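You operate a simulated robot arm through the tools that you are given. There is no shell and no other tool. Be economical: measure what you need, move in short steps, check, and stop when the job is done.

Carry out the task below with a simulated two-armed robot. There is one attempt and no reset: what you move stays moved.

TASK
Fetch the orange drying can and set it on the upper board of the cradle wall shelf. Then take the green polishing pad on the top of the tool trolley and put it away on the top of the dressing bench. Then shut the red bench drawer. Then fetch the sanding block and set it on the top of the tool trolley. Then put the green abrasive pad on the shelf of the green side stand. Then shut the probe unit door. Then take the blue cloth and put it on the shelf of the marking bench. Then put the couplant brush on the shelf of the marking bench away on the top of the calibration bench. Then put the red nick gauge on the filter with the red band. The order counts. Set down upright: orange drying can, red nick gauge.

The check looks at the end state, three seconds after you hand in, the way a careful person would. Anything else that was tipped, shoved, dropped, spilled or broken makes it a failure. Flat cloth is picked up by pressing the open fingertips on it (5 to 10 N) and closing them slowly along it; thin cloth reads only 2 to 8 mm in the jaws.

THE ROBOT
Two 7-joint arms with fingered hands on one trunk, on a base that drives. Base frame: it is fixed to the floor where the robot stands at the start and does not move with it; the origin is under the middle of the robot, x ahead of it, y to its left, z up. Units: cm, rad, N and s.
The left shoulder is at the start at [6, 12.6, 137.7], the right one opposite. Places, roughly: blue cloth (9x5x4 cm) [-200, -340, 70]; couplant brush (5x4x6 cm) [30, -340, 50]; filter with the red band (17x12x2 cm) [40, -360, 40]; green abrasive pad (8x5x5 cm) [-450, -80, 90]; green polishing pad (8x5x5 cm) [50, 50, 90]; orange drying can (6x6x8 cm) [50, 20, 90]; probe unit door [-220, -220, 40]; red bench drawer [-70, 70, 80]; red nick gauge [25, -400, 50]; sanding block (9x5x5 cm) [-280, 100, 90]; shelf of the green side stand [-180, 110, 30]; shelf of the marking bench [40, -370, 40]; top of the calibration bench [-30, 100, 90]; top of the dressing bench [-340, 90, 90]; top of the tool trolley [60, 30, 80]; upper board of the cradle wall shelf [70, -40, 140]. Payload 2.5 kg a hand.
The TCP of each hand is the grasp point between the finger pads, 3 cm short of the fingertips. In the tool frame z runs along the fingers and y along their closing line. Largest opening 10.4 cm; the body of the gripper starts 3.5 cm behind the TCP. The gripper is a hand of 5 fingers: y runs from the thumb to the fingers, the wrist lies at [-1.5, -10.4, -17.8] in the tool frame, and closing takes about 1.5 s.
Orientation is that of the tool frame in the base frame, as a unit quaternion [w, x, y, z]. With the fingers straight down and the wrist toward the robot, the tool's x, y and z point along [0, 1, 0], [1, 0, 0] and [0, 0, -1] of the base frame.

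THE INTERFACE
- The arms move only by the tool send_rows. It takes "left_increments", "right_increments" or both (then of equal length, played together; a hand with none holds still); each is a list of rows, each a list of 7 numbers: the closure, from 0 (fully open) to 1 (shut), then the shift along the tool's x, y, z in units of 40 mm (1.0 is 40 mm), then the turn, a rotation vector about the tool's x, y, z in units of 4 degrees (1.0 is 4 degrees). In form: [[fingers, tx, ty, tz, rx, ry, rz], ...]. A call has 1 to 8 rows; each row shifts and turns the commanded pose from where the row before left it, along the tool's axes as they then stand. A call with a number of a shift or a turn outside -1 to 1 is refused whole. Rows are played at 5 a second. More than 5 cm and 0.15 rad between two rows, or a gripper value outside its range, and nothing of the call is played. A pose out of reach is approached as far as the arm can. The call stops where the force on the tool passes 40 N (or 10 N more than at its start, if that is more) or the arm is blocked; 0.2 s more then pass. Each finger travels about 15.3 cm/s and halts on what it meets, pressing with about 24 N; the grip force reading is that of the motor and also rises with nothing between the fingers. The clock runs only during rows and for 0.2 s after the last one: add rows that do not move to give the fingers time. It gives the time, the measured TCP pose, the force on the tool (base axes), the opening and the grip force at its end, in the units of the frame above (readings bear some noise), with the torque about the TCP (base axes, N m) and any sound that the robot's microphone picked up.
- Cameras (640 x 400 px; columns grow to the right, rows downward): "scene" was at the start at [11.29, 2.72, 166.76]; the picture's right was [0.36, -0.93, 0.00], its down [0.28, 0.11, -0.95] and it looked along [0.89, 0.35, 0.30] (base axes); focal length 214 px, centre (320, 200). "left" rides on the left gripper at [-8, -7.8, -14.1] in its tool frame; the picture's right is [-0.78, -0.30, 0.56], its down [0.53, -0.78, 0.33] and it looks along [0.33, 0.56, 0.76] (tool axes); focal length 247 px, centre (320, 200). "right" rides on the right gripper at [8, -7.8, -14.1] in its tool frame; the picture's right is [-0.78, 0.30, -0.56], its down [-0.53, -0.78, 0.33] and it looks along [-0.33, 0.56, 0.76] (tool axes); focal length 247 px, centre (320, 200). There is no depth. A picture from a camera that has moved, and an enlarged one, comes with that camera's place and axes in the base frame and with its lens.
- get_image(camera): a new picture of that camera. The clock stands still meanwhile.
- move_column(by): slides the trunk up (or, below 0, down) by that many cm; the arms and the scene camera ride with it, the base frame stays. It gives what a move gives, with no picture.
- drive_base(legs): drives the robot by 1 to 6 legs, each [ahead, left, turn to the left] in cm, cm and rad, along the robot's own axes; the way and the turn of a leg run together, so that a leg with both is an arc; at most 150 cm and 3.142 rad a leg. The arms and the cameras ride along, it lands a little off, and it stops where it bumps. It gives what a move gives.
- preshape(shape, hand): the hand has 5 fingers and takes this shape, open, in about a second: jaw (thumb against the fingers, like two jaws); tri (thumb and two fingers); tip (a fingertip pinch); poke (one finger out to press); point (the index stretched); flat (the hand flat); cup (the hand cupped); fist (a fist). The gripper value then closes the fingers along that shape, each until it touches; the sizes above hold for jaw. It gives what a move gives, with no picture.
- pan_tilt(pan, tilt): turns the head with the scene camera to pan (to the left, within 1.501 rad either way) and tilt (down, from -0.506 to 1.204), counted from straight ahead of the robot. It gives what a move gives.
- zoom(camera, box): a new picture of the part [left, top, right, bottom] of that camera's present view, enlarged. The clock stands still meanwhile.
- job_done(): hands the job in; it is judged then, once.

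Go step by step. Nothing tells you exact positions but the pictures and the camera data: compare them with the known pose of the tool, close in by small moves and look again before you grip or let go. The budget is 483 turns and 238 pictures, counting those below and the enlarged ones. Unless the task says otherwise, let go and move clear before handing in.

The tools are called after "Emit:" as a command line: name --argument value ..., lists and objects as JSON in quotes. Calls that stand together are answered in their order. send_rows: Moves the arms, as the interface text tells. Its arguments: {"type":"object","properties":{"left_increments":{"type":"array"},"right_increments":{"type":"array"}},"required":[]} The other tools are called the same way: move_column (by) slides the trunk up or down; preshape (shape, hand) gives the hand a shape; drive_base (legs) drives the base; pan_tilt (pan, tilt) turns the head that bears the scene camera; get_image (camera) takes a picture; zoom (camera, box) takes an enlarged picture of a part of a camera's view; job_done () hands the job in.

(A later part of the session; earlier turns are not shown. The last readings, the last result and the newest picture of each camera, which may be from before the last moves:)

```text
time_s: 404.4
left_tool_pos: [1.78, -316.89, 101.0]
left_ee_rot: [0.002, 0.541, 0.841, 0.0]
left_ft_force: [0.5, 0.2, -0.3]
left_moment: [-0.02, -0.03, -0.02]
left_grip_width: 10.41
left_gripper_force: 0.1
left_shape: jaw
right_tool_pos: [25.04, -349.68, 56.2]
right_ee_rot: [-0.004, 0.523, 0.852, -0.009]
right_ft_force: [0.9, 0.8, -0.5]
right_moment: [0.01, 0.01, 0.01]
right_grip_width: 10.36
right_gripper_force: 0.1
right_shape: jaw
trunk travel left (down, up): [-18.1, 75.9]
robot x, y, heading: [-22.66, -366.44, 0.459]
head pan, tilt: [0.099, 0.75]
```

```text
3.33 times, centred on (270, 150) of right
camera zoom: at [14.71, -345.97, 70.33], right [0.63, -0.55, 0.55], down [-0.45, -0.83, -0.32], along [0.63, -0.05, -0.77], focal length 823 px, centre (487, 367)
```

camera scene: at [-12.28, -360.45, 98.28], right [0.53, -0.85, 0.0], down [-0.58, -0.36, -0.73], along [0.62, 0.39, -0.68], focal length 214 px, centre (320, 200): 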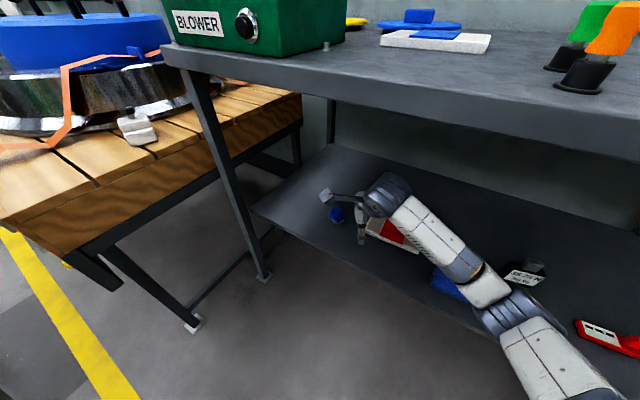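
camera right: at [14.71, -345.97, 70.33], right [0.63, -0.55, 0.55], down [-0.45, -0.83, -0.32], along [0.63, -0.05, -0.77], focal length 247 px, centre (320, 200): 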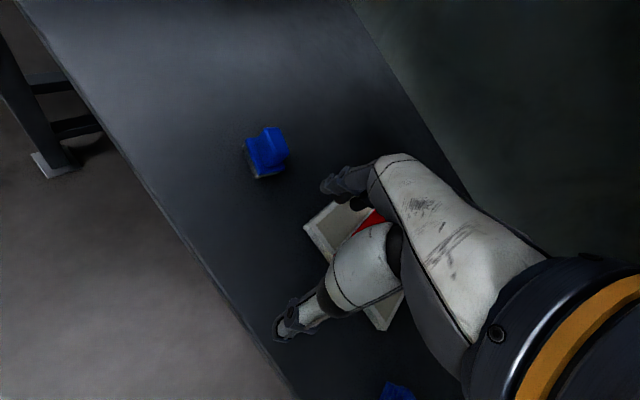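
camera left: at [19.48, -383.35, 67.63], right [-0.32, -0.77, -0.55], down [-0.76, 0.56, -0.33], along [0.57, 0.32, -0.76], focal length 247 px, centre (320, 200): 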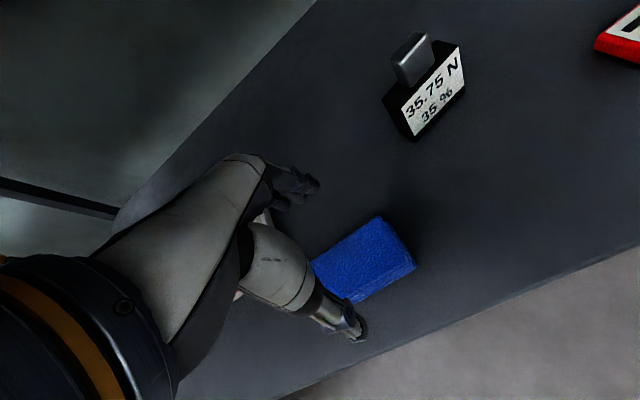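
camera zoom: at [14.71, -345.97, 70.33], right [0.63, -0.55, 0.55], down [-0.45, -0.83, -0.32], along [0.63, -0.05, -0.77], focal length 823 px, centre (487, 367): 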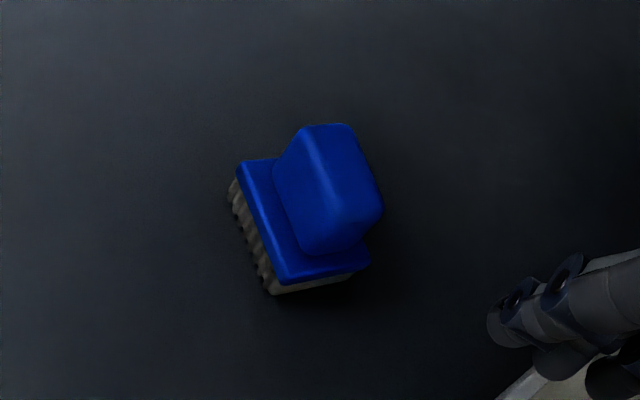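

The brush is at about (31.2, -339.5), turned about -14°. I'll roll the hand about 40° so it closes across the narrow side.

Emit:
send_rows --right_increments '[[0, 0, 0, 0, 0, 0, 1], [0, 0, 0, 0, 0, 0, 1], [0, 0, 0, 0, 0, 0, 1], [0, 0, 0, 0, 0, 0, 1], [0, 0, 0, 0, 0, 0, 1], [0, 0, 0, 0, 0, 0, 1], [0, 0, 0, 0, 0, 0, 1], [0, 0, 0, 0, 0, 0, 1]]'

Emit:
get_image --camera "scene"

```text
time_s: 406.2
left_tool_pos: [1.77, -316.95, 100.95]
left_ee_rot: [0.002, 0.541, 0.841, 0.0]
left_ft_force: [0.0, 0.4, -0.1]
left_moment: [-0.01, 0.01, -0.02]
left_grip_width: 10.39
left_gripper_force: 0.0
left_shape: jaw
right_tool_pos: [25.06, -349.74, 56.17]
right_ee_rot: [-0.002, 0.738, 0.675, -0.009]
right_ft_force: [0.8, -0.7, -0.1]
right_moment: [0.03, 0.0, 0.01]
right_grip_width: 10.39
right_gripper_force: 0.1
right_shape: jaw
trunk travel left (down, up): [-18.1, 75.9]
robot x, y, heading: [-22.73, -366.71, 0.454]
head pan, tilt: [0.099, 0.75]
```

```text
91 pictures are left
camera scene: at [-12.27, -360.44, 98.28], right [0.53, -0.85, 0.0], down [-0.58, -0.36, -0.73], along [0.62, 0.39, -0.68], focal length 214 px, centre (320, 200)
```

scene: 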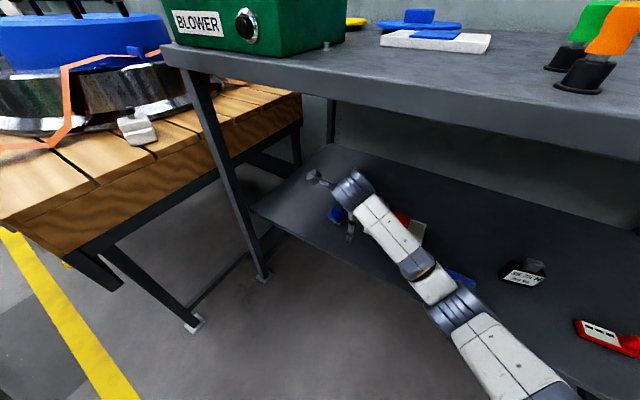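

Emit:
send_rows --right_increments '[[0, 0, 0, 0, 0, 0, 1], [0, 0, 0, 0, 0, 0, 1], [0, 0.7, 0.23, 0, 0, 0, 0], [0, 0.7, 0.23, 0, 0, 0, 0], [0, 0.7, 0.23, 0, 0, 0, 0], [0, 0.7, 0.23, 0, 0, 0, 0]]'

Emit:
get_image --camera "right"

Emit:
get_image --camera "scene"

```text
time_s: 407.6
left_tool_pos: [1.66, -316.81, 100.98]
left_ee_rot: [0.002, 0.542, 0.84, 0.0]
left_ft_force: [0.5, 0.3, -0.1]
left_moment: [0.0, 0.01, 0.0]
left_grip_width: 10.39
left_gripper_force: 0.0
left_shape: jaw
right_tool_pos: [30.9, -339.53, 55.92]
right_ee_rot: [-0.002, 0.782, 0.623, -0.008]
right_ft_force: [0.5, -0.4, -0.6]
right_moment: [0.01, 0.0, -0.01]
right_grip_width: 10.37
right_gripper_force: 0.0
right_shape: jaw
trunk travel left (down, up): [-18.1, 75.9]
robot x, y, heading: [-22.97, -366.74, 0.458]
head pan, tilt: [0.099, 0.75]
```

```text
90 pictures are left
camera right: at [25.49, -329.87, 70.0], right [0.12, -0.82, 0.56], down [-0.88, -0.35, -0.32], along [0.46, -0.46, -0.76], focal length 247 px, centre (320, 200)
```

right: 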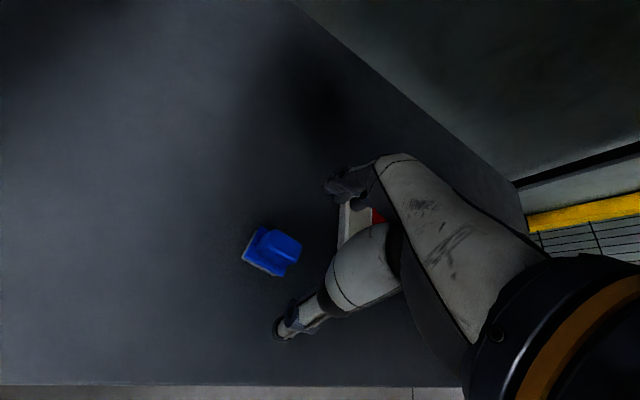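

```text
89 pictures are left
camera scene: at [-12.27, -360.45, 98.27], right [0.53, -0.85, 0.0], down [-0.58, -0.36, -0.73], along [0.62, 0.39, -0.68], focal length 214 px, centre (320, 200)
```

scene: 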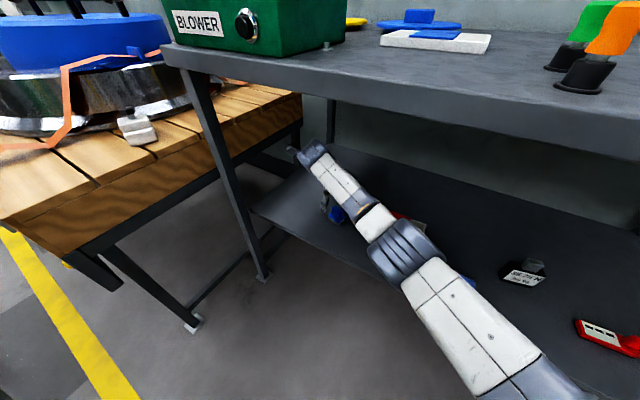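

Aligned. I'll descend over the brush.

Emit:
send_rows --right_increments '[[0, 0, 0.15, 0.7, 0, 0, 0], [0, 0, 0, 0.7, 0, 0, 0], [0, 0, 0, 0.6, 0, 0, 0]]'

Emit:
get_image --camera "right"

```text
time_s: 408.4
left_tool_pos: [1.74, -316.79, 100.92]
left_ee_rot: [0.001, 0.542, 0.841, -0.001]
left_ft_force: [0.0, -0.2, 0.8]
left_moment: [0.01, -0.01, -0.03]
left_grip_width: 10.38
left_gripper_force: 0.0
left_shape: jaw
right_tool_pos: [31.37, -339.8, 47.99]
right_ee_rot: [-0.003, 0.783, 0.622, -0.008]
right_ft_force: [0.2, 0.6, 0.0]
right_moment: [0.01, -0.01, 0.0]
right_grip_width: 10.38
right_gripper_force: 0.1
right_shape: jaw
trunk travel left (down, up): [-18.1, 75.9]
robot x, y, heading: [-22.78, -366.38, 0.457]
head pan, tilt: [0.099, 0.75]
```

```text
88 pictures are left
camera right: at [25.85, -330.14, 61.95], right [0.12, -0.82, 0.56], down [-0.88, -0.35, -0.32], along [0.45, -0.46, -0.76], focal length 247 px, centre (320, 200)
```

right: 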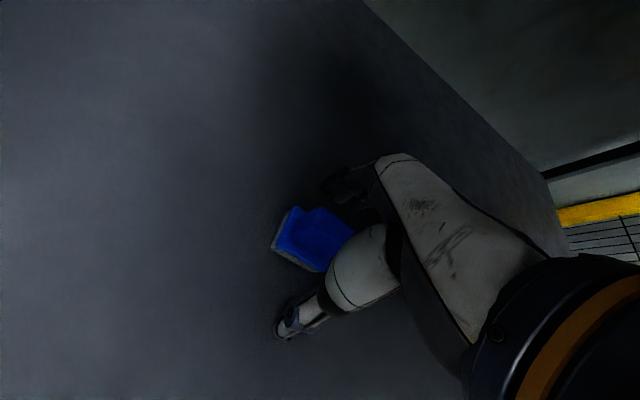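

Emit:
send_rows --right_increments '[[0, 0, 0, 0.15, 0, 0, 0], [0.4, 0, 0, 0, 0, 0, 0], [0.6, 0, 0, 0, 0, 0, 0], [0.8, 0, 0, 0, 0, 0, 0], [1, 0, 0, 0, 0, 0, 0], [1, 0, 0, 0, 0, 0, 0], [1, 0, 0, 0, 0, 0, 0], [1, 0, 0, 0, 0, 0, 0]]'

Emit:
get_image --camera "right"

```text
time_s: 410.2
left_tool_pos: [1.75, -317.07, 100.97]
left_ee_rot: [0.002, 0.541, 0.841, -0.001]
left_ft_force: [-0.8, 0.7, -0.1]
left_moment: [0.0, -0.01, 0.01]
left_grip_width: 10.41
left_gripper_force: 0.1
left_shape: jaw
right_tool_pos: [31.19, -339.79, 47.51]
right_ee_rot: [-0.003, 0.783, 0.622, -0.01]
right_ft_force: [-0.1, 1.6, 0.4]
right_moment: [0.01, 0.0, 0.0]
right_grip_width: 2.93
right_gripper_force: 23.9
right_shape: jaw
trunk travel left (down, up): [-18.1, 75.9]
robot x, y, heading: [-22.74, -366.21, 0.46]
head pan, tilt: [0.099, 0.75]
```

```text
87 pictures are left
camera right: at [25.73, -330.2, 61.49], right [0.12, -0.82, 0.56], down [-0.88, -0.35, -0.32], along [0.45, -0.46, -0.76], focal length 247 px, centre (320, 200)
```

right: 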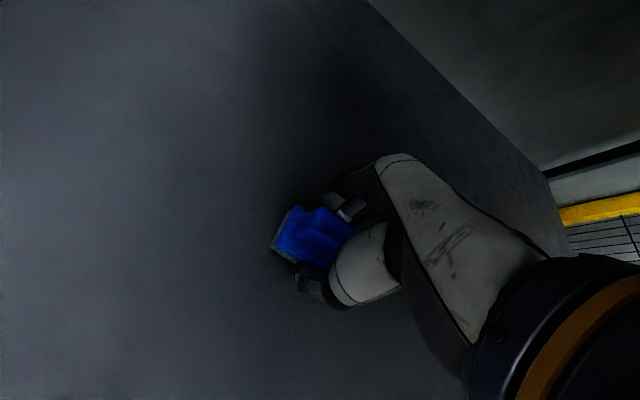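

The brush is gripped at 2.9 cm. I'll lift it and back out the way I came.

Emit:
send_rows --right_increments '[[1, 0, 0, -0.5, 0, 0, 0], [1, 0, 0, -0.8, 0, 0, 0], [1, 0, 0, -0.7, 0, 0, 0]]'

Emit:
drive_base --legs '[[-62, -6, 0]]'

Emit:
pan_tilt --pan -0.3 --tilt 0.6

Emit:
get_image --camera "scene"

```text
time_s: 411.0
left_tool_pos: [1.81, -317.0, 100.8]
left_ee_rot: [0.002, 0.541, 0.841, 0.0]
left_ft_force: [0.1, 1.2, -0.2]
left_moment: [-0.01, -0.03, -0.03]
left_grip_width: 10.4
left_gripper_force: 0.0
left_shape: jaw
right_tool_pos: [31.57, -339.85, 55.29]
right_ee_rot: [-0.001, 0.783, 0.622, -0.009]
right_ft_force: [0.1, -0.4, 0.1]
right_moment: [0.0, -0.02, 0.05]
right_grip_width: 2.97
right_gripper_force: 24.4
right_shape: jaw
trunk travel left (down, up): [-18.1, 75.9]
robot x, y, heading: [-22.74, -366.51, 0.462]
head pan, tilt: [0.099, 0.75]
```

```text
time_s: 414.5
left_tool_pos: [-51.14, -349.67, 100.92]
left_ee_rot: [0.002, 0.54, 0.842, 0.001]
left_ft_force: [0.4, -0.3, -0.3]
left_moment: [-0.02, -0.04, -0.01]
left_grip_width: 10.37
left_gripper_force: 0.0
left_shape: jaw
right_tool_pos: [-21.19, -372.57, 55.29]
right_ee_rot: [-0.001, 0.781, 0.624, -0.009]
right_ft_force: [0.6, 1.7, -0.2]
right_moment: [-0.01, -0.02, 0.02]
right_grip_width: 2.95
right_gripper_force: 23.8
right_shape: jaw
trunk travel left (down, up): [-18.1, 75.9]
robot x, y, heading: [-75.61, -399.32, 0.458]
head pan, tilt: [0.099, 0.75]
```

```text
time_s: 415.4
left_tool_pos: [-51.05, -349.75, 100.89]
left_ee_rot: [0.001, 0.539, 0.842, -0.001]
left_ft_force: [0.5, 0.3, -0.3]
left_moment: [0.01, -0.02, 0.0]
left_grip_width: 10.36
left_gripper_force: 0.1
left_shape: jaw
right_tool_pos: [-21.19, -372.6, 55.3]
right_ee_rot: [-0.002, 0.782, 0.623, -0.01]
right_ft_force: [-0.7, 0.0, 0.0]
right_moment: [-0.02, 0.0, 0.0]
right_grip_width: 2.95
right_gripper_force: 24.1
right_shape: jaw
trunk travel left (down, up): [-18.1, 75.9]
robot x, y, heading: [-75.94, -399.5, 0.458]
head pan, tilt: [-0.3, 0.6]
```

```text
86 pictures are left
camera scene: at [-63.34, -396.24, 99.56], right [0.16, -0.99, 0.0], down [-0.56, -0.09, -0.82], along [0.81, 0.13, -0.57], focal length 214 px, centre (320, 200)
```

scene: 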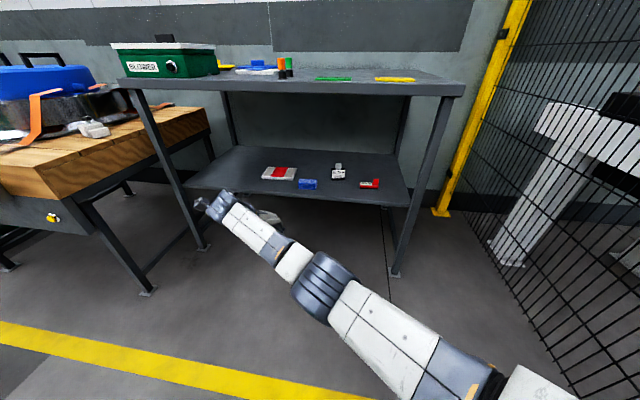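

The shelf is undisturbed and the brush is in hand. I'll raise the trunk, turn to face +y, and drive back up the aisle to the calibration bench.

Emit:
move_column --by 40

Emit:
drive_base --legs '[[0, 0, 1.113], [0, 22, 0], [150, 0, 0], [150, 0, 0]]'

Emit:
pan_tilt --pan 0 --tilt 0.6

Emit:
get_image --camera "scene"

```text
time_s: 419.2
left_tool_pos: [-51.03, -349.74, 141.03]
left_ee_rot: [0.001, 0.54, 0.841, -0.001]
left_ft_force: [-1.0, 0.2, -0.2]
left_moment: [-0.01, -0.01, -0.01]
left_grip_width: 10.39
left_gripper_force: 0.1
left_shape: jaw
right_tool_pos: [-21.17, -372.47, 95.25]
right_ee_rot: [-0.002, 0.782, 0.623, -0.009]
right_ft_force: [0.8, 0.1, -1.2]
right_moment: [0.02, 0.0, 0.01]
right_grip_width: 2.92
right_gripper_force: 24.0
right_shape: jaw
trunk travel left (down, up): [-58.1, 35.9]
robot x, y, heading: [-75.5, -399.24, 0.458]
head pan, tilt: [-0.3, 0.6]
```

```text
time_s: 437.6
left_tool_pos: [-130.08, -55.57, 140.86]
left_ee_rot: [0.002, 0.02, 1.0, 0.002]
left_ft_force: [-0.5, -0.5, -0.6]
left_moment: [-0.01, -0.03, 0.02]
left_grip_width: 10.36
left_gripper_force: 0.1
left_shape: jaw
right_tool_pos: [-96.28, -39.07, 95.23]
right_ee_rot: [0.004, 0.34, 0.94, -0.008]
right_ft_force: [0.4, 0.2, -0.9]
right_moment: [-0.03, -0.03, 0.01]
right_grip_width: 2.94
right_gripper_force: 23.8
right_shape: jaw
trunk travel left (down, up): [-58.1, 35.9]
robot x, y, heading: [-97.17, -99.77, 1.561]
head pan, tilt: [-0.3, 0.6]
```

```text
time_s: 438.4
left_tool_pos: [-130.07, -55.5, 140.94]
left_ee_rot: [0.002, 0.02, 1.0, 0.001]
left_ft_force: [0.1, -0.3, -0.4]
left_moment: [0.0, -0.01, -0.02]
left_grip_width: 10.38
left_gripper_force: 0.2
left_shape: jaw
right_tool_pos: [-96.22, -39.18, 95.25]
right_ee_rot: [0.003, 0.34, 0.94, -0.01]
right_ft_force: [0.0, 0.4, -0.7]
right_moment: [-0.01, 0.02, -0.03]
right_grip_width: 2.95
right_gripper_force: 23.4
right_shape: jaw
trunk travel left (down, up): [-58.1, 35.9]
robot x, y, heading: [-96.78, -99.68, 1.564]
head pan, tilt: [0.0, 0.6]
```

```text
85 pictures are left
camera scene: at [-96.8, -87.05, 139.56], right [1.0, -0.01, 0.0], down [-0.01, -0.56, -0.83], along [0.01, 0.82, -0.56], focal length 214 px, centre (320, 200)
```

scene: 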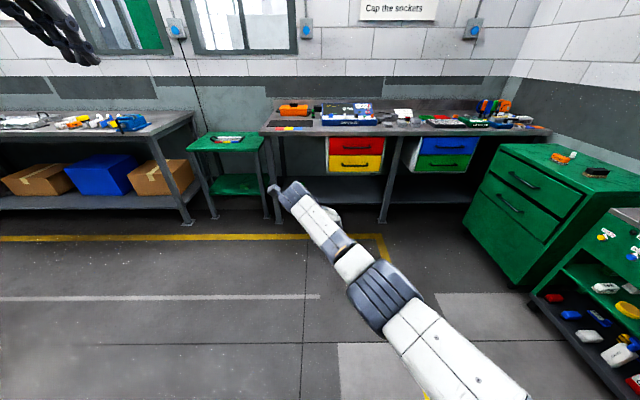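

The red drawer is clearly shut. I'll raise the trunk, go forward to the bench, and look at a free spot.

Emit:
move_column --by 15

Emit:
drive_base --legs '[[117, 0, 0.007]]'

Emit:
pan_tilt --pan 0 --tilt 0.9

Emit:
get_image --camera "scene"

Emit:
get_image --camera "right"

```text
time_s: 440.2
left_tool_pos: [-130.07, -55.49, 156.03]
left_ee_rot: [0.002, 0.02, 1.0, 0.002]
left_ft_force: [-0.5, -0.1, -0.6]
left_moment: [0.01, -0.03, -0.02]
left_grip_width: 10.4
left_gripper_force: 0.0
left_shape: jaw
right_tool_pos: [-96.14, -39.15, 110.28]
right_ee_rot: [0.003, 0.34, 0.94, -0.009]
right_ft_force: [0.2, 0.1, -0.8]
right_moment: [-0.03, 0.0, -0.01]
right_grip_width: 2.95
right_gripper_force: 23.8
right_shape: jaw
trunk travel left (down, up): [-73.1, 20.9]
robot x, y, heading: [-96.72, -99.72, 1.562]
head pan, tilt: [0.0, 0.6]
```

```text
time_s: 446.2
left_tool_pos: [-129.21, 62.36, 156.05]
left_ee_rot: [0.002, 0.02, 1.0, 0.002]
left_ft_force: [0.1, -0.1, 0.4]
left_moment: [-0.01, 0.02, 0.01]
left_grip_width: 10.38
left_gripper_force: 0.1
left_shape: jaw
right_tool_pos: [-95.27, 78.69, 110.38]
right_ee_rot: [0.003, 0.339, 0.941, -0.009]
right_ft_force: [0.5, 0.8, -0.1]
right_moment: [0.01, 0.02, 0.0]
right_grip_width: 2.97
right_gripper_force: 24.6
right_shape: jaw
trunk travel left (down, up): [-73.1, 20.9]
robot x, y, heading: [-96.27, 17.61, 1.566]
head pan, tilt: [0.0, 0.6]
```

```text
time_s: 447.0
left_tool_pos: [-129.15, 62.29, 155.93]
left_ee_rot: [0.002, 0.019, 1.0, 0.002]
left_ft_force: [0.4, -0.5, 0.3]
left_moment: [0.01, 0.02, -0.02]
left_grip_width: 10.38
left_gripper_force: 0.2
left_shape: jaw
right_tool_pos: [-95.34, 78.65, 110.32]
right_ee_rot: [0.003, 0.339, 0.941, -0.009]
right_ft_force: [0.2, 0.7, 0.4]
right_moment: [0.03, 0.0, 0.0]
right_grip_width: 2.96
right_gripper_force: 24.0
right_shape: jaw
trunk travel left (down, up): [-73.1, 20.9]
robot x, y, heading: [-95.82, 18.4, 1.566]
head pan, tilt: [0.0, 0.901]
```

```text
84 pictures are left
camera scene: at [-95.9, 29.51, 152.09], right [1.0, -0.01, 0.0], down [-0.01, -0.78, -0.62], along [0.0, 0.62, -0.78], focal length 214 px, centre (320, 200)
```

scene: 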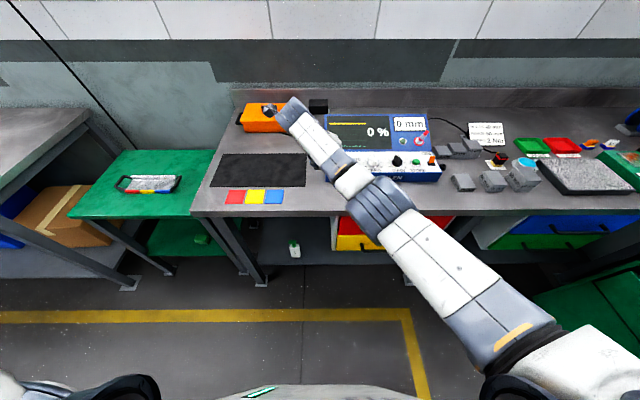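

```text
83 pictures are left
camera right: at [-106.4, 78.04, 124.35], right [0.79, -0.26, 0.56], down [-0.08, -0.95, -0.32], along [0.61, 0.2, -0.76], focal length 247 px, centre (320, 200)
```

right: 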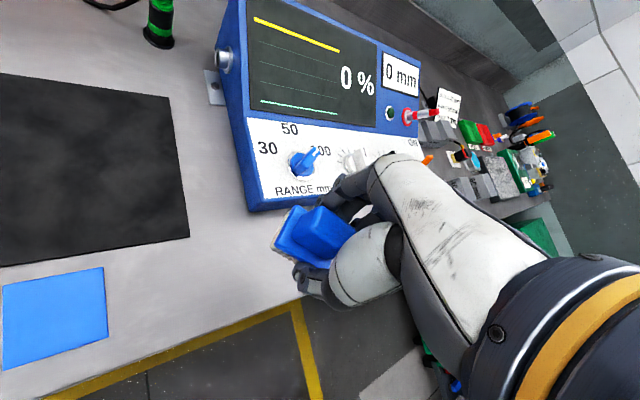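

There's a free spot just left of the instrument, in front of it. I'll shift 4 cm left and lower.

Emit:
send_rows --right_increments '[[1, 0.77, -0.64, 0, 0, 0, 0], [1, 0, 0, 0.9, 0, 0, 0], [1, 0, 0, 0.9, 0, 0, 0], [1, 0, 0, 0.9, 0, 0, 0]]'

Emit:
get_image --camera "right"

```text
time_s: 448.0
left_tool_pos: [-129.07, 62.33, 155.91]
left_ee_rot: [0.002, 0.019, 1.0, 0.001]
left_ft_force: [0.4, -0.5, -0.1]
left_moment: [0.02, 0.0, 0.03]
left_grip_width: 10.38
left_gripper_force: 0.1
left_shape: jaw
right_tool_pos: [-93.82, 77.24, 99.55]
right_ee_rot: [0.003, 0.339, 0.941, -0.008]
right_ft_force: [-0.4, -0.5, -0.2]
right_moment: [-0.02, -0.01, -0.02]
right_grip_width: 2.97
right_gripper_force: 24.0
right_shape: jaw
right hand out of reach, approached as far as the arm can: row 1, 2, 3, 4
trunk travel left (down, up): [-73.1, 20.9]
robot x, y, heading: [-96.25, 18.11, 1.567]
head pan, tilt: [0.0, 0.901]
```

```text
82 pictures are left
camera right: at [-104.9, 76.6, 113.62], right [0.79, -0.26, 0.56], down [-0.08, -0.95, -0.32], along [0.61, 0.2, -0.77], focal length 247 px, centre (320, 200)
```

right: 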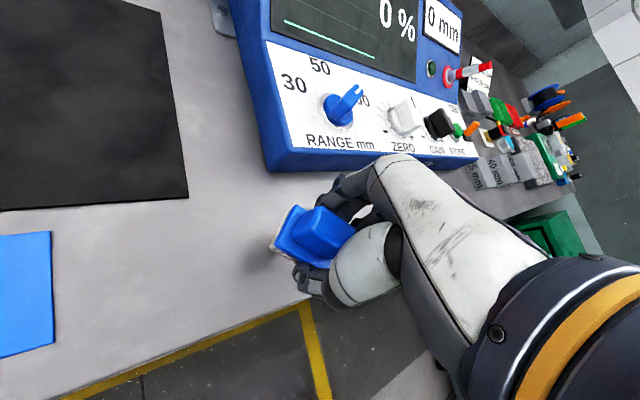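

The arm's at its limit, so I'll shift the base instead: 5 cm left and 2 cm ahead.

Emit:
drive_base --legs '[[2.5, 5, 0]]'

Emit:
move_column --by -2.5

Emit:
get_image --camera "right"

```text
time_s: 448.9
left_tool_pos: [-134.39, 64.92, 155.9]
left_ee_rot: [0.002, 0.019, 1.0, 0.0]
left_ft_force: [0.5, 0.6, -0.3]
left_moment: [-0.03, -0.03, -0.02]
left_grip_width: 10.37
left_gripper_force: 0.0
left_shape: jaw
right_tool_pos: [-98.98, 79.77, 99.51]
right_ee_rot: [0.003, 0.34, 0.941, -0.009]
right_ft_force: [0.3, 0.7, 0.0]
right_moment: [-0.01, -0.04, 0.0]
right_grip_width: 2.96
right_gripper_force: 24.1
right_shape: jaw
trunk travel left (down, up): [-73.1, 20.9]
robot x, y, heading: [-100.85, 20.46, 1.564]
head pan, tilt: [0.0, 0.901]
```

```text
time_s: 449.6
left_tool_pos: [-134.11, 64.7, 153.51]
left_ee_rot: [0.001, 0.018, 1.0, 0.001]
left_ft_force: [-0.3, 0.0, -0.1]
left_moment: [-0.02, 0.02, -0.03]
left_grip_width: 10.38
left_gripper_force: 0.1
left_shape: jaw
right_tool_pos: [-98.92, 79.81, 97.1]
right_ee_rot: [0.003, 0.339, 0.941, -0.009]
right_ft_force: [0.4, 0.4, -1.5]
right_moment: [0.0, -0.01, -0.01]
right_grip_width: 2.93
right_gripper_force: 23.4
right_shape: jaw
trunk travel left (down, up): [-70.6, 23.4]
robot x, y, heading: [-101.19, 20.88, 1.563]
head pan, tilt: [0.0, 0.901]
```

```text
81 pictures are left
camera right: at [-109.92, 79.11, 111.13], right [0.79, -0.26, 0.56], down [-0.08, -0.95, -0.32], along [0.61, 0.2, -0.76], focal length 247 px, centre (320, 200)
```

right: 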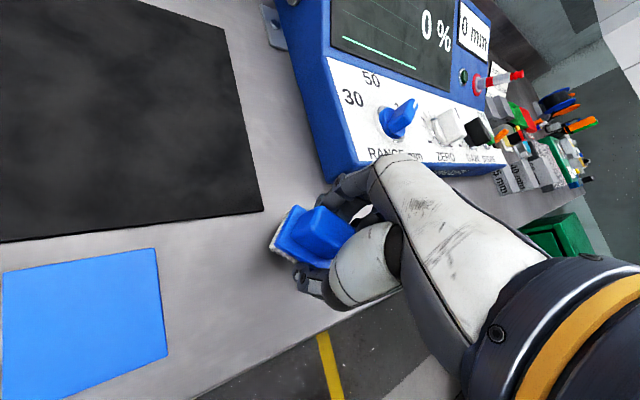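

Emit:
send_rows --right_increments '[[1, 0, 0, 0.15, 0, 0, 0], [1, 0, 0, 0.1, 0, 0, 0], [1, 0, 0, 0.08, 0, 0, 0], [1, 0, 0, 0.08, 0, 0, 0]]'

```text
time_s: 450.6
left_tool_pos: [-134.24, 64.79, 153.35]
left_ee_rot: [0.003, 0.018, 1.0, 0.001]
left_ft_force: [-0.8, -0.5, -0.3]
left_moment: [0.03, -0.01, 0.0]
left_grip_width: 10.37
left_gripper_force: 0.1
left_shape: jaw
right_tool_pos: [-98.92, 79.84, 95.5]
right_ee_rot: [0.004, 0.338, 0.941, -0.008]
right_ft_force: [0.5, 0.8, -0.5]
right_moment: [0.03, 0.0, 0.03]
right_grip_width: 2.94
right_gripper_force: 24.5
right_shape: jaw
trunk travel left (down, up): [-70.6, 23.4]
robot x, y, heading: [-100.98, 20.48, 1.563]
head pan, tilt: [0.0, 0.901]
```

Emit:
send_rows --right_increments '[[1, 0, 0, 0.08, 0, 0, 0], [1, 0, 0, 0.08, 0, 0, 0], [1, 0, 0, 0.08, 0, 0, 0]]'

Emit:
get_image --camera "right"

```text
time_s: 451.4
left_tool_pos: [-134.23, 64.44, 153.56]
left_ee_rot: [0.002, 0.018, 1.0, 0.003]
left_ft_force: [-0.4, -0.7, 0.1]
left_moment: [-0.01, -0.03, 0.0]
left_grip_width: 10.4
left_gripper_force: 0.0
left_shape: jaw
right_tool_pos: [-99.04, 79.79, 94.92]
right_ee_rot: [0.003, 0.338, 0.941, -0.002]
right_ft_force: [3.7, -2.1, 25.8]
right_moment: [0.32, -0.23, -0.1]
right_grip_width: 3.07
right_gripper_force: 24.4
right_shape: jaw
trunk travel left (down, up): [-70.6, 23.4]
robot x, y, heading: [-101.12, 20.71, 1.565]
head pan, tilt: [0.0, 0.901]
```

```text
80 pictures are left
camera right: at [-110.0, 79.0, 109.08], right [0.78, -0.26, 0.56], down [-0.08, -0.94, -0.33], along [0.61, 0.21, -0.76], focal length 247 px, centre (320, 200)
```

right: 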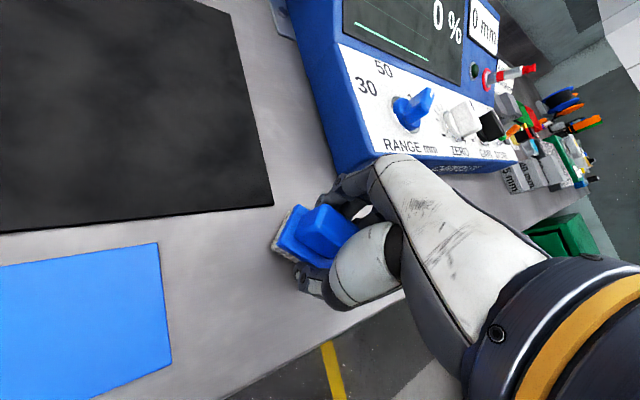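

Contact at 26 N. I'll ease up, open partly, and rise.

Emit:
send_rows --right_increments '[[1, 0, 0, -0.07, 0, 0, 0], [0.8, 0, 0, 0, 0, 0, 0], [0.6, 0, 0, 0, 0, 0, 0], [0.4, 0, 0, 0, 0, 0, 0], [0.35, 0, 0, 0, 0, 0, 0], [0.35, 0, 0, -0.6, 0, 0, 0], [0.35, 0, 0, -0.9, 0, 0, 0], [0.35, 0, 0, -0.9, 0, 0, 0]]'

Emit:
get_image --camera "right"

```text
time_s: 453.2
left_tool_pos: [-134.16, 64.75, 153.36]
left_ee_rot: [0.001, 0.018, 1.0, 0.001]
left_ft_force: [0.1, 0.7, -0.5]
left_moment: [0.0, -0.05, 0.0]
left_grip_width: 10.39
left_gripper_force: 0.0
left_shape: jaw
right_tool_pos: [-98.76, 79.93, 104.28]
right_ee_rot: [0.005, 0.34, 0.94, -0.009]
right_ft_force: [0.6, -0.3, 0.5]
right_moment: [-0.01, -0.02, -0.01]
right_grip_width: 6.74
right_gripper_force: 0.0
right_shape: jaw
trunk travel left (down, up): [-70.6, 23.4]
robot x, y, heading: [-100.94, 20.49, 1.562]
head pan, tilt: [0.0, 0.901]
```

```text
79 pictures are left
camera right: at [-109.89, 79.31, 118.32], right [0.78, -0.26, 0.56], down [-0.09, -0.95, -0.31], along [0.61, 0.2, -0.76], focal length 247 px, centre (320, 200)
```

right: 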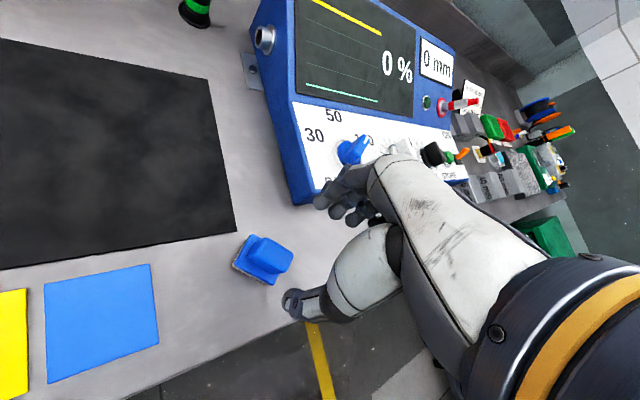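

The brush stands on the calibration bench. Last job is the gauge. I'll unroll the hand, back off, and return down the aisle to the marking bench.

Emit:
send_rows --right_increments '[[0, 0, 0, -0.9, 0, 0, 0], [0, 0, -0.3, -0.9, 0, 0, -1], [0, 0, 0, 0, 0, 0, -1], [0, 0, 0, 0, 0, 0, -1], [0, 0, 0, 0, 0, 0, -1], [0, 0, 0, 0, 0, 0, -1], [0, 0, 0, 0, 0, 0, -1], [0, 0, 0, 0, 0, 0, -1]]'

Emit:
send_rows --right_increments '[[0, 0, 0, 0, 0, 0, -1], [0, 0, 0, 0, 0, 0, -1], [0, 0, 0, 0, 0, 0, -1]]'

Emit:
drive_base --legs '[[-40, 0, 0], [0, 0, 3.138], [100, 0, 0]]'

Emit:
get_image --camera "scene"

```text
time_s: 455.0
left_tool_pos: [-134.23, 64.77, 153.48]
left_ee_rot: [0.002, 0.019, 1.0, 0.001]
left_ft_force: [-0.7, -0.1, 0.5]
left_moment: [0.0, 0.01, -0.01]
left_grip_width: 10.39
left_gripper_force: 0.0
left_shape: jaw
right_tool_pos: [-99.62, 79.13, 111.48]
right_ee_rot: [0.002, 0.101, 0.995, -0.01]
right_ft_force: [0.4, -0.6, -0.3]
right_moment: [0.02, 0.01, 0.01]
right_grip_width: 10.38
right_gripper_force: 0.1
right_shape: jaw
trunk travel left (down, up): [-70.6, 23.4]
robot x, y, heading: [-101.22, 20.83, 1.567]
head pan, tilt: [0.0, 0.901]
```

```text
time_s: 455.8
left_tool_pos: [-134.22, 64.92, 153.4]
left_ee_rot: [0.003, 0.018, 1.0, 0.002]
left_ft_force: [0.0, 0.2, -0.7]
left_moment: [0.01, 0.02, 0.01]
left_grip_width: 10.4
left_gripper_force: 0.0
left_shape: jaw
right_tool_pos: [-99.62, 79.1, 111.56]
right_ee_rot: [0.001, -0.003, 1.0, -0.009]
right_ft_force: [0.7, 0.4, 0.1]
right_moment: [-0.02, 0.04, 0.0]
right_grip_width: 10.39
right_gripper_force: 0.1
right_shape: jaw
trunk travel left (down, up): [-70.6, 23.4]
robot x, y, heading: [-101.19, 20.2, 1.561]
head pan, tilt: [0.0, 0.901]
```

```text
time_s: 470.5
left_tool_pos: [-71.25, -165.89, 153.44]
left_ee_rot: [0.001, 1.0, -0.028, -0.002]
left_ft_force: [0.5, 0.3, 0.4]
left_moment: [0.01, 0.0, -0.01]
left_grip_width: 10.39
left_gripper_force: 0.0
left_shape: jaw
right_tool_pos: [-106.07, -179.6, 111.45]
right_ee_rot: [-0.009, 1.0, -0.006, -0.002]
right_ft_force: [-0.2, -0.5, 0.4]
right_moment: [-0.02, 0.0, -0.01]
right_grip_width: 10.36
right_gripper_force: 0.0
right_shape: jaw
trunk travel left (down, up): [-70.6, 23.4]
robot x, y, heading: [-103.92, -120.61, -1.597]
head pan, tilt: [0.0, 0.901]
```

```text
78 pictures are left
camera scene: at [-104.1, -132.75, 149.58], right [-1.0, 0.02, 0.0], down [0.02, 0.78, -0.62], along [-0.01, -0.62, -0.78], focal length 214 px, centre (320, 200)
```

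scene: 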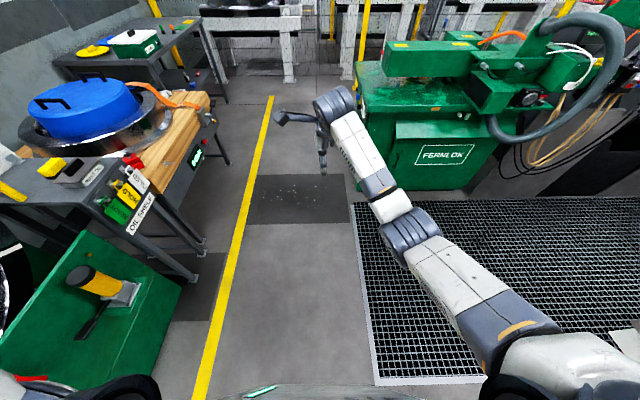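

The way is clear. I'll continue down the aisle and turn toward the marking bench.

Emit:
drive_base --legs '[[0, 0, 0.026], [150, 0, 0], [112, 0, 0], [0, 0, 1.42]]'

Emit:
pan_tilt --pan 0.0 --tilt 0.6

Emit:
get_image --camera "scene"

```text
time_s: 487.2
left_tool_pos: [-56.81, -359.13, 153.53]
left_ee_rot: [0.002, 0.772, 0.635, 0.0]
left_ft_force: [-0.6, 0.0, 0.1]
left_moment: [0.01, 0.0, -0.03]
left_grip_width: 10.38
left_gripper_force: 0.1
left_shape: jaw
right_tool_pos: [-48.18, -395.37, 111.67]
right_ee_rot: [-0.005, 0.758, 0.652, -0.007]
right_ft_force: [0.6, 0.0, 0.2]
right_moment: [-0.01, -0.02, -0.02]
right_grip_width: 10.38
right_gripper_force: 0.0
right_shape: jaw
trunk travel left (down, up): [-70.6, 23.4]
robot x, y, heading: [-105.86, -384.89, -0.159]
head pan, tilt: [0.0, 0.901]
```

```text
time_s: 488.0
left_tool_pos: [-56.82, -359.1, 153.5]
left_ee_rot: [0.002, 0.772, 0.636, 0.0]
left_ft_force: [0.4, -0.1, 0.6]
left_moment: [-0.02, 0.0, 0.01]
left_grip_width: 10.38
left_gripper_force: 0.0
left_shape: jaw
right_tool_pos: [-48.11, -395.43, 111.52]
right_ee_rot: [-0.005, 0.758, 0.652, -0.006]
right_ft_force: [-1.0, -0.3, 0.8]
right_moment: [0.0, 0.0, 0.0]
right_grip_width: 10.38
right_gripper_force: 0.1
right_shape: jaw
trunk travel left (down, up): [-70.6, 23.4]
robot x, y, heading: [-105.68, -385.09, -0.158]
head pan, tilt: [0.0, 0.6]
```

```text
77 pictures are left
camera scene: at [-93.08, -387.23, 152.06], right [-0.16, -0.99, 0.0], down [-0.56, 0.09, -0.82], along [0.81, -0.13, -0.57], focal length 214 px, centre (320, 200)
```

scene: 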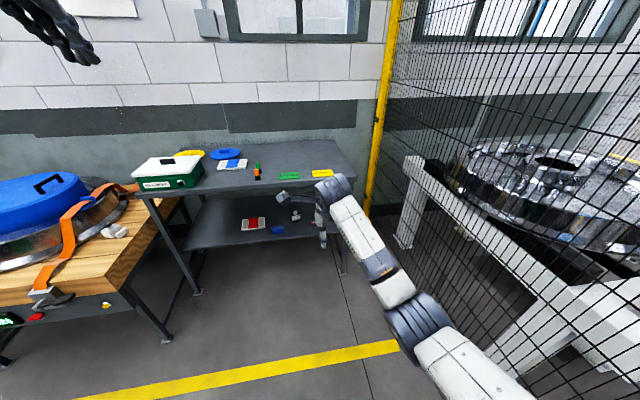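

Lowering the trunk to the earlier reach-in height, then approaching.

Emit:
move_column --by -40

Emit:
move_column --by -14.5

Emit:
drive_base --legs '[[58, 3, 0]]'

Emit:
get_image --camera "scene"

Emit:
get_image --camera "right"

```text
time_s: 491.8
left_tool_pos: [-56.84, -359.07, 113.43]
left_ee_rot: [0.003, 0.772, 0.635, 0.0]
left_ft_force: [0.3, 0.5, 0.3]
left_moment: [-0.01, -0.02, -0.01]
left_grip_width: 10.38
left_gripper_force: 0.0
left_shape: jaw
right_tool_pos: [-48.08, -395.49, 71.6]
right_ee_rot: [-0.006, 0.758, 0.652, -0.006]
right_ft_force: [0.3, -0.8, 0.2]
right_moment: [0.0, 0.02, 0.02]
right_grip_width: 10.38
right_gripper_force: 0.1
right_shape: jaw
trunk travel left (down, up): [-30.6, 63.4]
robot x, y, heading: [-105.43, -384.92, -0.165]
head pan, tilt: [0.0, 0.6]
```

```text
time_s: 493.5
left_tool_pos: [-56.91, -359.13, 98.94]
left_ee_rot: [0.002, 0.772, 0.635, -0.001]
left_ft_force: [0.2, -0.1, 0.0]
left_moment: [0.04, 0.04, 0.0]
left_grip_width: 10.41
left_gripper_force: 0.0
left_shape: jaw
right_tool_pos: [-48.03, -395.39, 57.12]
right_ee_rot: [-0.006, 0.758, 0.652, -0.006]
right_ft_force: [0.2, -0.7, 0.1]
right_moment: [-0.02, 0.01, -0.03]
right_grip_width: 10.39
right_gripper_force: 0.1
right_shape: jaw
trunk travel left (down, up): [-16.1, 77.9]
robot x, y, heading: [-105.97, -385.23, -0.164]
head pan, tilt: [0.0, 0.6]
```

```text
time_s: 496.8
left_tool_pos: [1.26, -365.19, 99.1]
left_ee_rot: [0.003, 0.771, 0.637, -0.001]
left_ft_force: [-0.6, -0.3, 0.3]
left_moment: [0.02, 0.02, 0.01]
left_grip_width: 10.37
left_gripper_force: 0.0
left_shape: jaw
right_tool_pos: [10.16, -401.43, 57.09]
right_ee_rot: [-0.006, 0.756, 0.655, -0.007]
right_ft_force: [0.2, -0.3, 0.6]
right_moment: [0.04, 0.03, 0.01]
right_grip_width: 10.38
right_gripper_force: 0.1
right_shape: jaw
trunk travel left (down, up): [-16.1, 77.9]
robot x, y, heading: [-47.67, -391.26, -0.154]
head pan, tilt: [0.0, 0.6]
```

```text
76 pictures are left
camera scene: at [-34.87, -393.52, 97.57], right [-0.16, -0.99, 0.0], down [-0.56, 0.09, -0.83], along [0.81, -0.13, -0.56], focal length 214 px, centre (320, 200)
```

scene: 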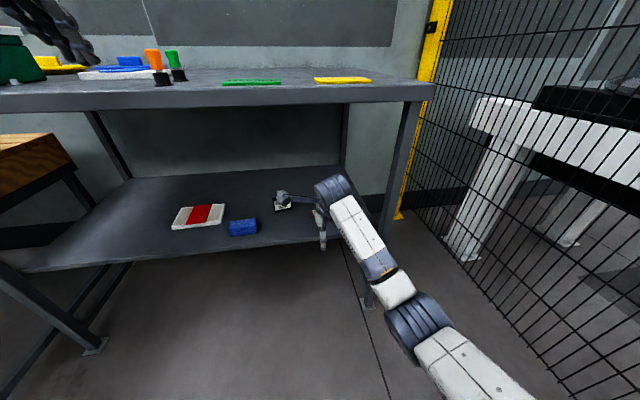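

```text
75 pictures are left
camera right: at [3.94, -392.53, 71.25], right [0.19, -0.81, 0.55], down [-0.85, -0.42, -0.32], along [0.49, -0.41, -0.77], focal length 247 px, centre (320, 200)
```

right: 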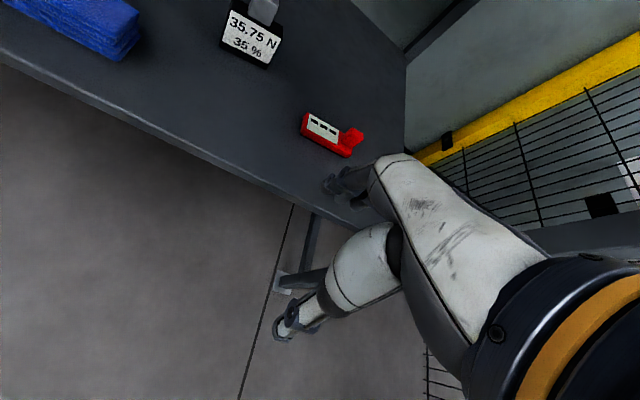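

The left hand would pass over the felt pens on the bench top, so I'll shift it 12 cm outward first.

Emit:
send_rows --left_increments '[[0, 0.75, 0, 0, 0, 0, 0], [0, 0.75, 0, 0, 0, 0, 0], [0, 0.75, 0, 0, 0, 0, 0], [0, 0.75, 0, 0, 0, 0, 0], [0, 0, 0, -0.8, 0, 0, 0], [0, 0, 0, -0.8, 0, 0, 0]]'

Emit:
zoom --camera "right" --box '[260, 80, 400, 190]'

```text
time_s: 498.2
left_tool_pos: [1.13, -357.73, 98.05]
left_ee_rot: [0.003, 0.77, 0.638, 0.0]
left_ft_force: [-0.1, 0.3, 0.3]
left_moment: [-0.03, 0.0, -0.05]
left_grip_width: 10.41
left_gripper_force: 0.1
left_shape: jaw
left hand out of reach, approached as far as the arm can: row 2, 3, 4, 5, 6
right_tool_pos: [10.21, -401.53, 56.94]
right_ee_rot: [-0.005, 0.757, 0.654, -0.007]
right_ft_force: [-0.2, -0.5, -0.5]
right_moment: [0.01, -0.01, 0.0]
right_grip_width: 10.41
right_gripper_force: 0.0
right_shape: jaw
trunk travel left (down, up): [-16.1, 77.9]
robot x, y, heading: [-47.66, -391.4, -0.159]
head pan, tilt: [0.0, 0.6]
```

```text
3.64 times, centred on (330, 135) of right
camera zoom: at [3.94, -392.53, 71.25], right [0.19, -0.81, 0.55], down [-0.85, -0.42, -0.32], along [0.49, -0.41, -0.77], focal length 898 px, centre (284, 436)
```

zoom: 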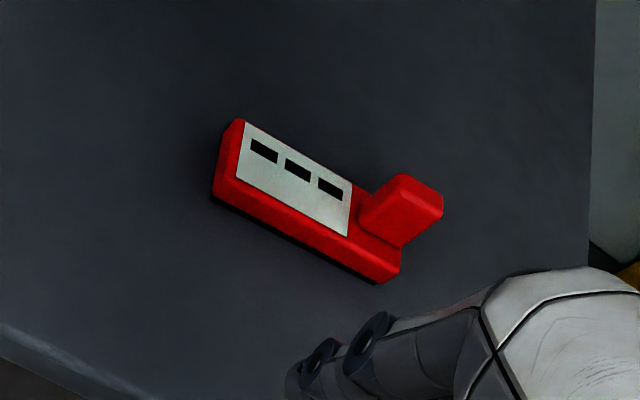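

The gauge lies along y, centred at about (33, -405.5). I'll close the left fingers, turn slightly, shift right, then go in.

Emit:
send_rows --left_increments '[[1, 0, 0, 0, 0, 0, 0], [1, 0, 0, 0, 0, 0, 0], [1, 0, 0, 0, 0, 0, 0], [1, 0, 0, 0, 0, 0, 0], [1, 0, 0, 0, 0, 0, 0]]'

Emit:
drive_base --legs '[[-6, 0, 0.209], [0, -16, 0], [13, 0, 0]]'

Emit:
get_image --camera "scene"

Emit:
get_image --camera "right"

```text
time_s: 499.4
left_tool_pos: [1.08, -357.65, 98.05]
left_ee_rot: [0.003, 0.77, 0.638, 0.0]
left_ft_force: [-0.6, 0.1, 0.3]
left_moment: [0.0, -0.01, 0.01]
left_grip_width: 0.0
left_gripper_force: 24.2
left_shape: jaw
right_tool_pos: [10.14, -401.41, 57.11]
right_ee_rot: [-0.005, 0.756, 0.654, -0.007]
right_ft_force: [-0.7, -1.0, -0.4]
right_moment: [0.01, 0.01, 0.0]
right_grip_width: 10.36
right_gripper_force: 0.1
right_shape: jaw
trunk travel left (down, up): [-16.1, 77.9]
robot x, y, heading: [-47.47, -391.44, -0.158]
head pan, tilt: [0.0, 0.6]
```

```text
time_s: 502.5
left_tool_pos: [1.08, -363.51, 98.31]
left_ee_rot: [0.002, 0.701, 0.713, 0.001]
left_ft_force: [0.3, -0.4, -1.1]
left_moment: [0.0, 0.03, 0.0]
left_grip_width: 0.01
left_gripper_force: 23.8
left_shape: jaw
right_tool_pos: [18.9, -404.7, 57.07]
right_ee_rot: [-0.006, 0.686, 0.728, -0.007]
right_ft_force: [0.7, 0.9, -0.9]
right_moment: [0.0, 0.01, 0.0]
right_grip_width: 10.33
right_gripper_force: 0.1
right_shape: jaw
trunk travel left (down, up): [-16.1, 77.9]
robot x, y, heading: [-39.69, -406.55, 0.054]
head pan, tilt: [0.0, 0.6]
```

```text
73 pictures are left
camera scene: at [-26.81, -406.02, 97.57], right [0.05, -1.0, 0.0], down [-0.56, -0.03, -0.83], along [0.82, 0.04, -0.56], focal length 214 px, centre (320, 200)
```

scene: 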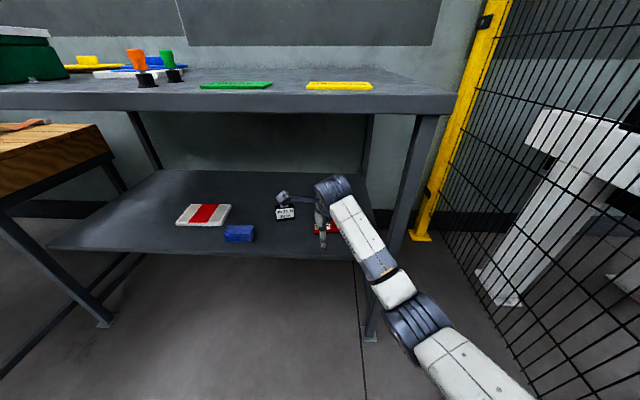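

```text
72 pictures are left
camera right: at [11.0, -397.16, 71.26], right [0.35, -0.76, 0.55], down [-0.75, -0.58, -0.32], along [0.56, -0.3, -0.77], focal length 247 px, centre (320, 200)
```

right: 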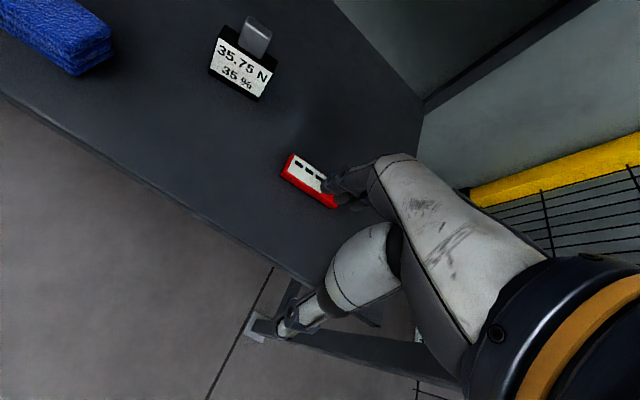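

Emit:
drive_base --legs '[[13.5, -1, 0]]'

Emit:
get_image --camera "right"

Emit:
get_image --camera "scene"

```text
time_s: 503.8
left_tool_pos: [14.93, -364.14, 98.12]
left_ee_rot: [0.003, 0.702, 0.712, 0.002]
left_ft_force: [1.1, -0.1, 0.1]
left_moment: [0.02, -0.01, 0.02]
left_grip_width: 0.0
left_gripper_force: 23.5
left_shape: jaw
right_tool_pos: [32.71, -405.15, 57.01]
right_ee_rot: [-0.004, 0.687, 0.727, -0.007]
right_ft_force: [0.1, 0.2, -0.5]
right_moment: [-0.01, 0.01, -0.04]
right_grip_width: 10.39
right_gripper_force: 0.1
right_shape: jaw
trunk travel left (down, up): [-16.1, 77.9]
robot x, y, heading: [-26.04, -406.89, 0.051]
head pan, tilt: [0.0, 0.6]
```

```text
71 pictures are left
camera right: at [24.77, -397.66, 71.27], right [0.35, -0.76, 0.55], down [-0.75, -0.58, -0.32], along [0.56, -0.3, -0.77], focal length 247 px, centre (320, 200)
```

right: 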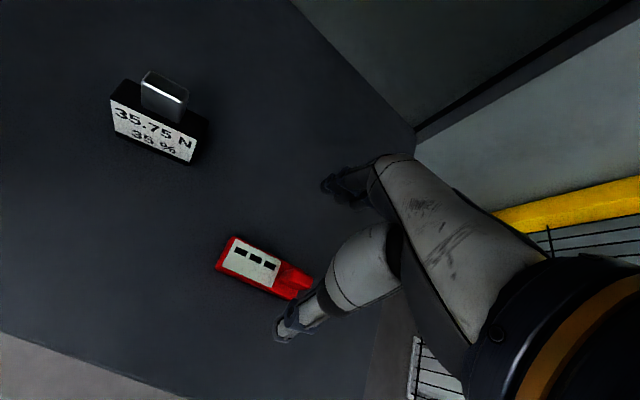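

```text
70 pictures are left
camera scene: at [-13.07, -406.41, 97.57], right [0.04, -1.0, 0.0], down [-0.56, -0.03, -0.83], along [0.82, 0.04, -0.56], focal length 214 px, centre (320, 200)
```

scene: 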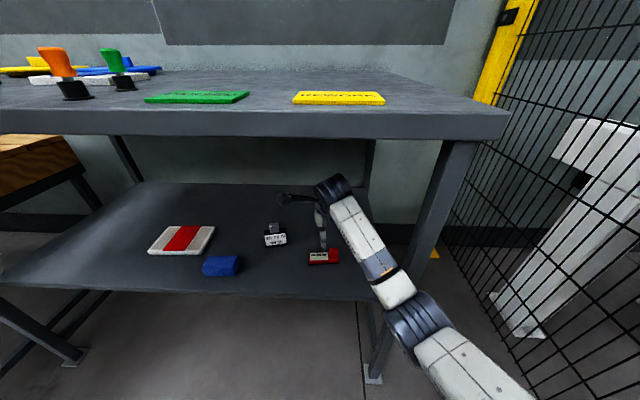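

The gauge is centred under the hand. I'll descend in two steps.

Emit:
send_rows --right_increments '[[0, 0, 0, 0.7, 0, 0, -0.7], [0, 0, 0, 0.7, 0, 0, 0], [0, 0, 0, 0.6, 0, 0, 0]]'

Emit:
get_image --camera "right"

```text
time_s: 504.6
left_tool_pos: [14.98, -364.07, 98.03]
left_ee_rot: [0.003, 0.702, 0.712, 0.001]
left_ft_force: [0.2, 0.8, -0.3]
left_moment: [-0.02, -0.01, -0.01]
left_grip_width: 0.0
left_gripper_force: 23.9
left_shape: jaw
right_tool_pos: [32.57, -405.25, 48.93]
right_ee_rot: [-0.007, 0.668, 0.744, -0.007]
right_ft_force: [-1.4, -0.1, 0.8]
right_moment: [0.03, -0.01, 0.0]
right_grip_width: 10.4
right_gripper_force: 0.1
right_shape: jaw
trunk travel left (down, up): [-16.1, 77.9]
robot x, y, heading: [-25.74, -406.86, 0.046]
head pan, tilt: [0.0, 0.6]
```

```text
69 pictures are left
camera right: at [24.26, -398.13, 63.2], right [0.39, -0.74, 0.55], down [-0.72, -0.61, -0.32], along [0.57, -0.28, -0.77], focal length 247 px, centre (320, 200)
```

right: 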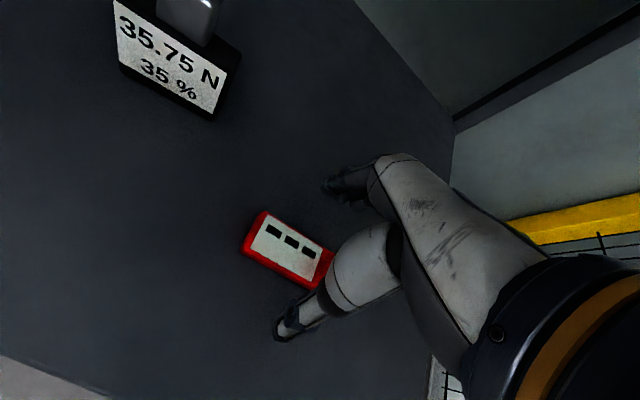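

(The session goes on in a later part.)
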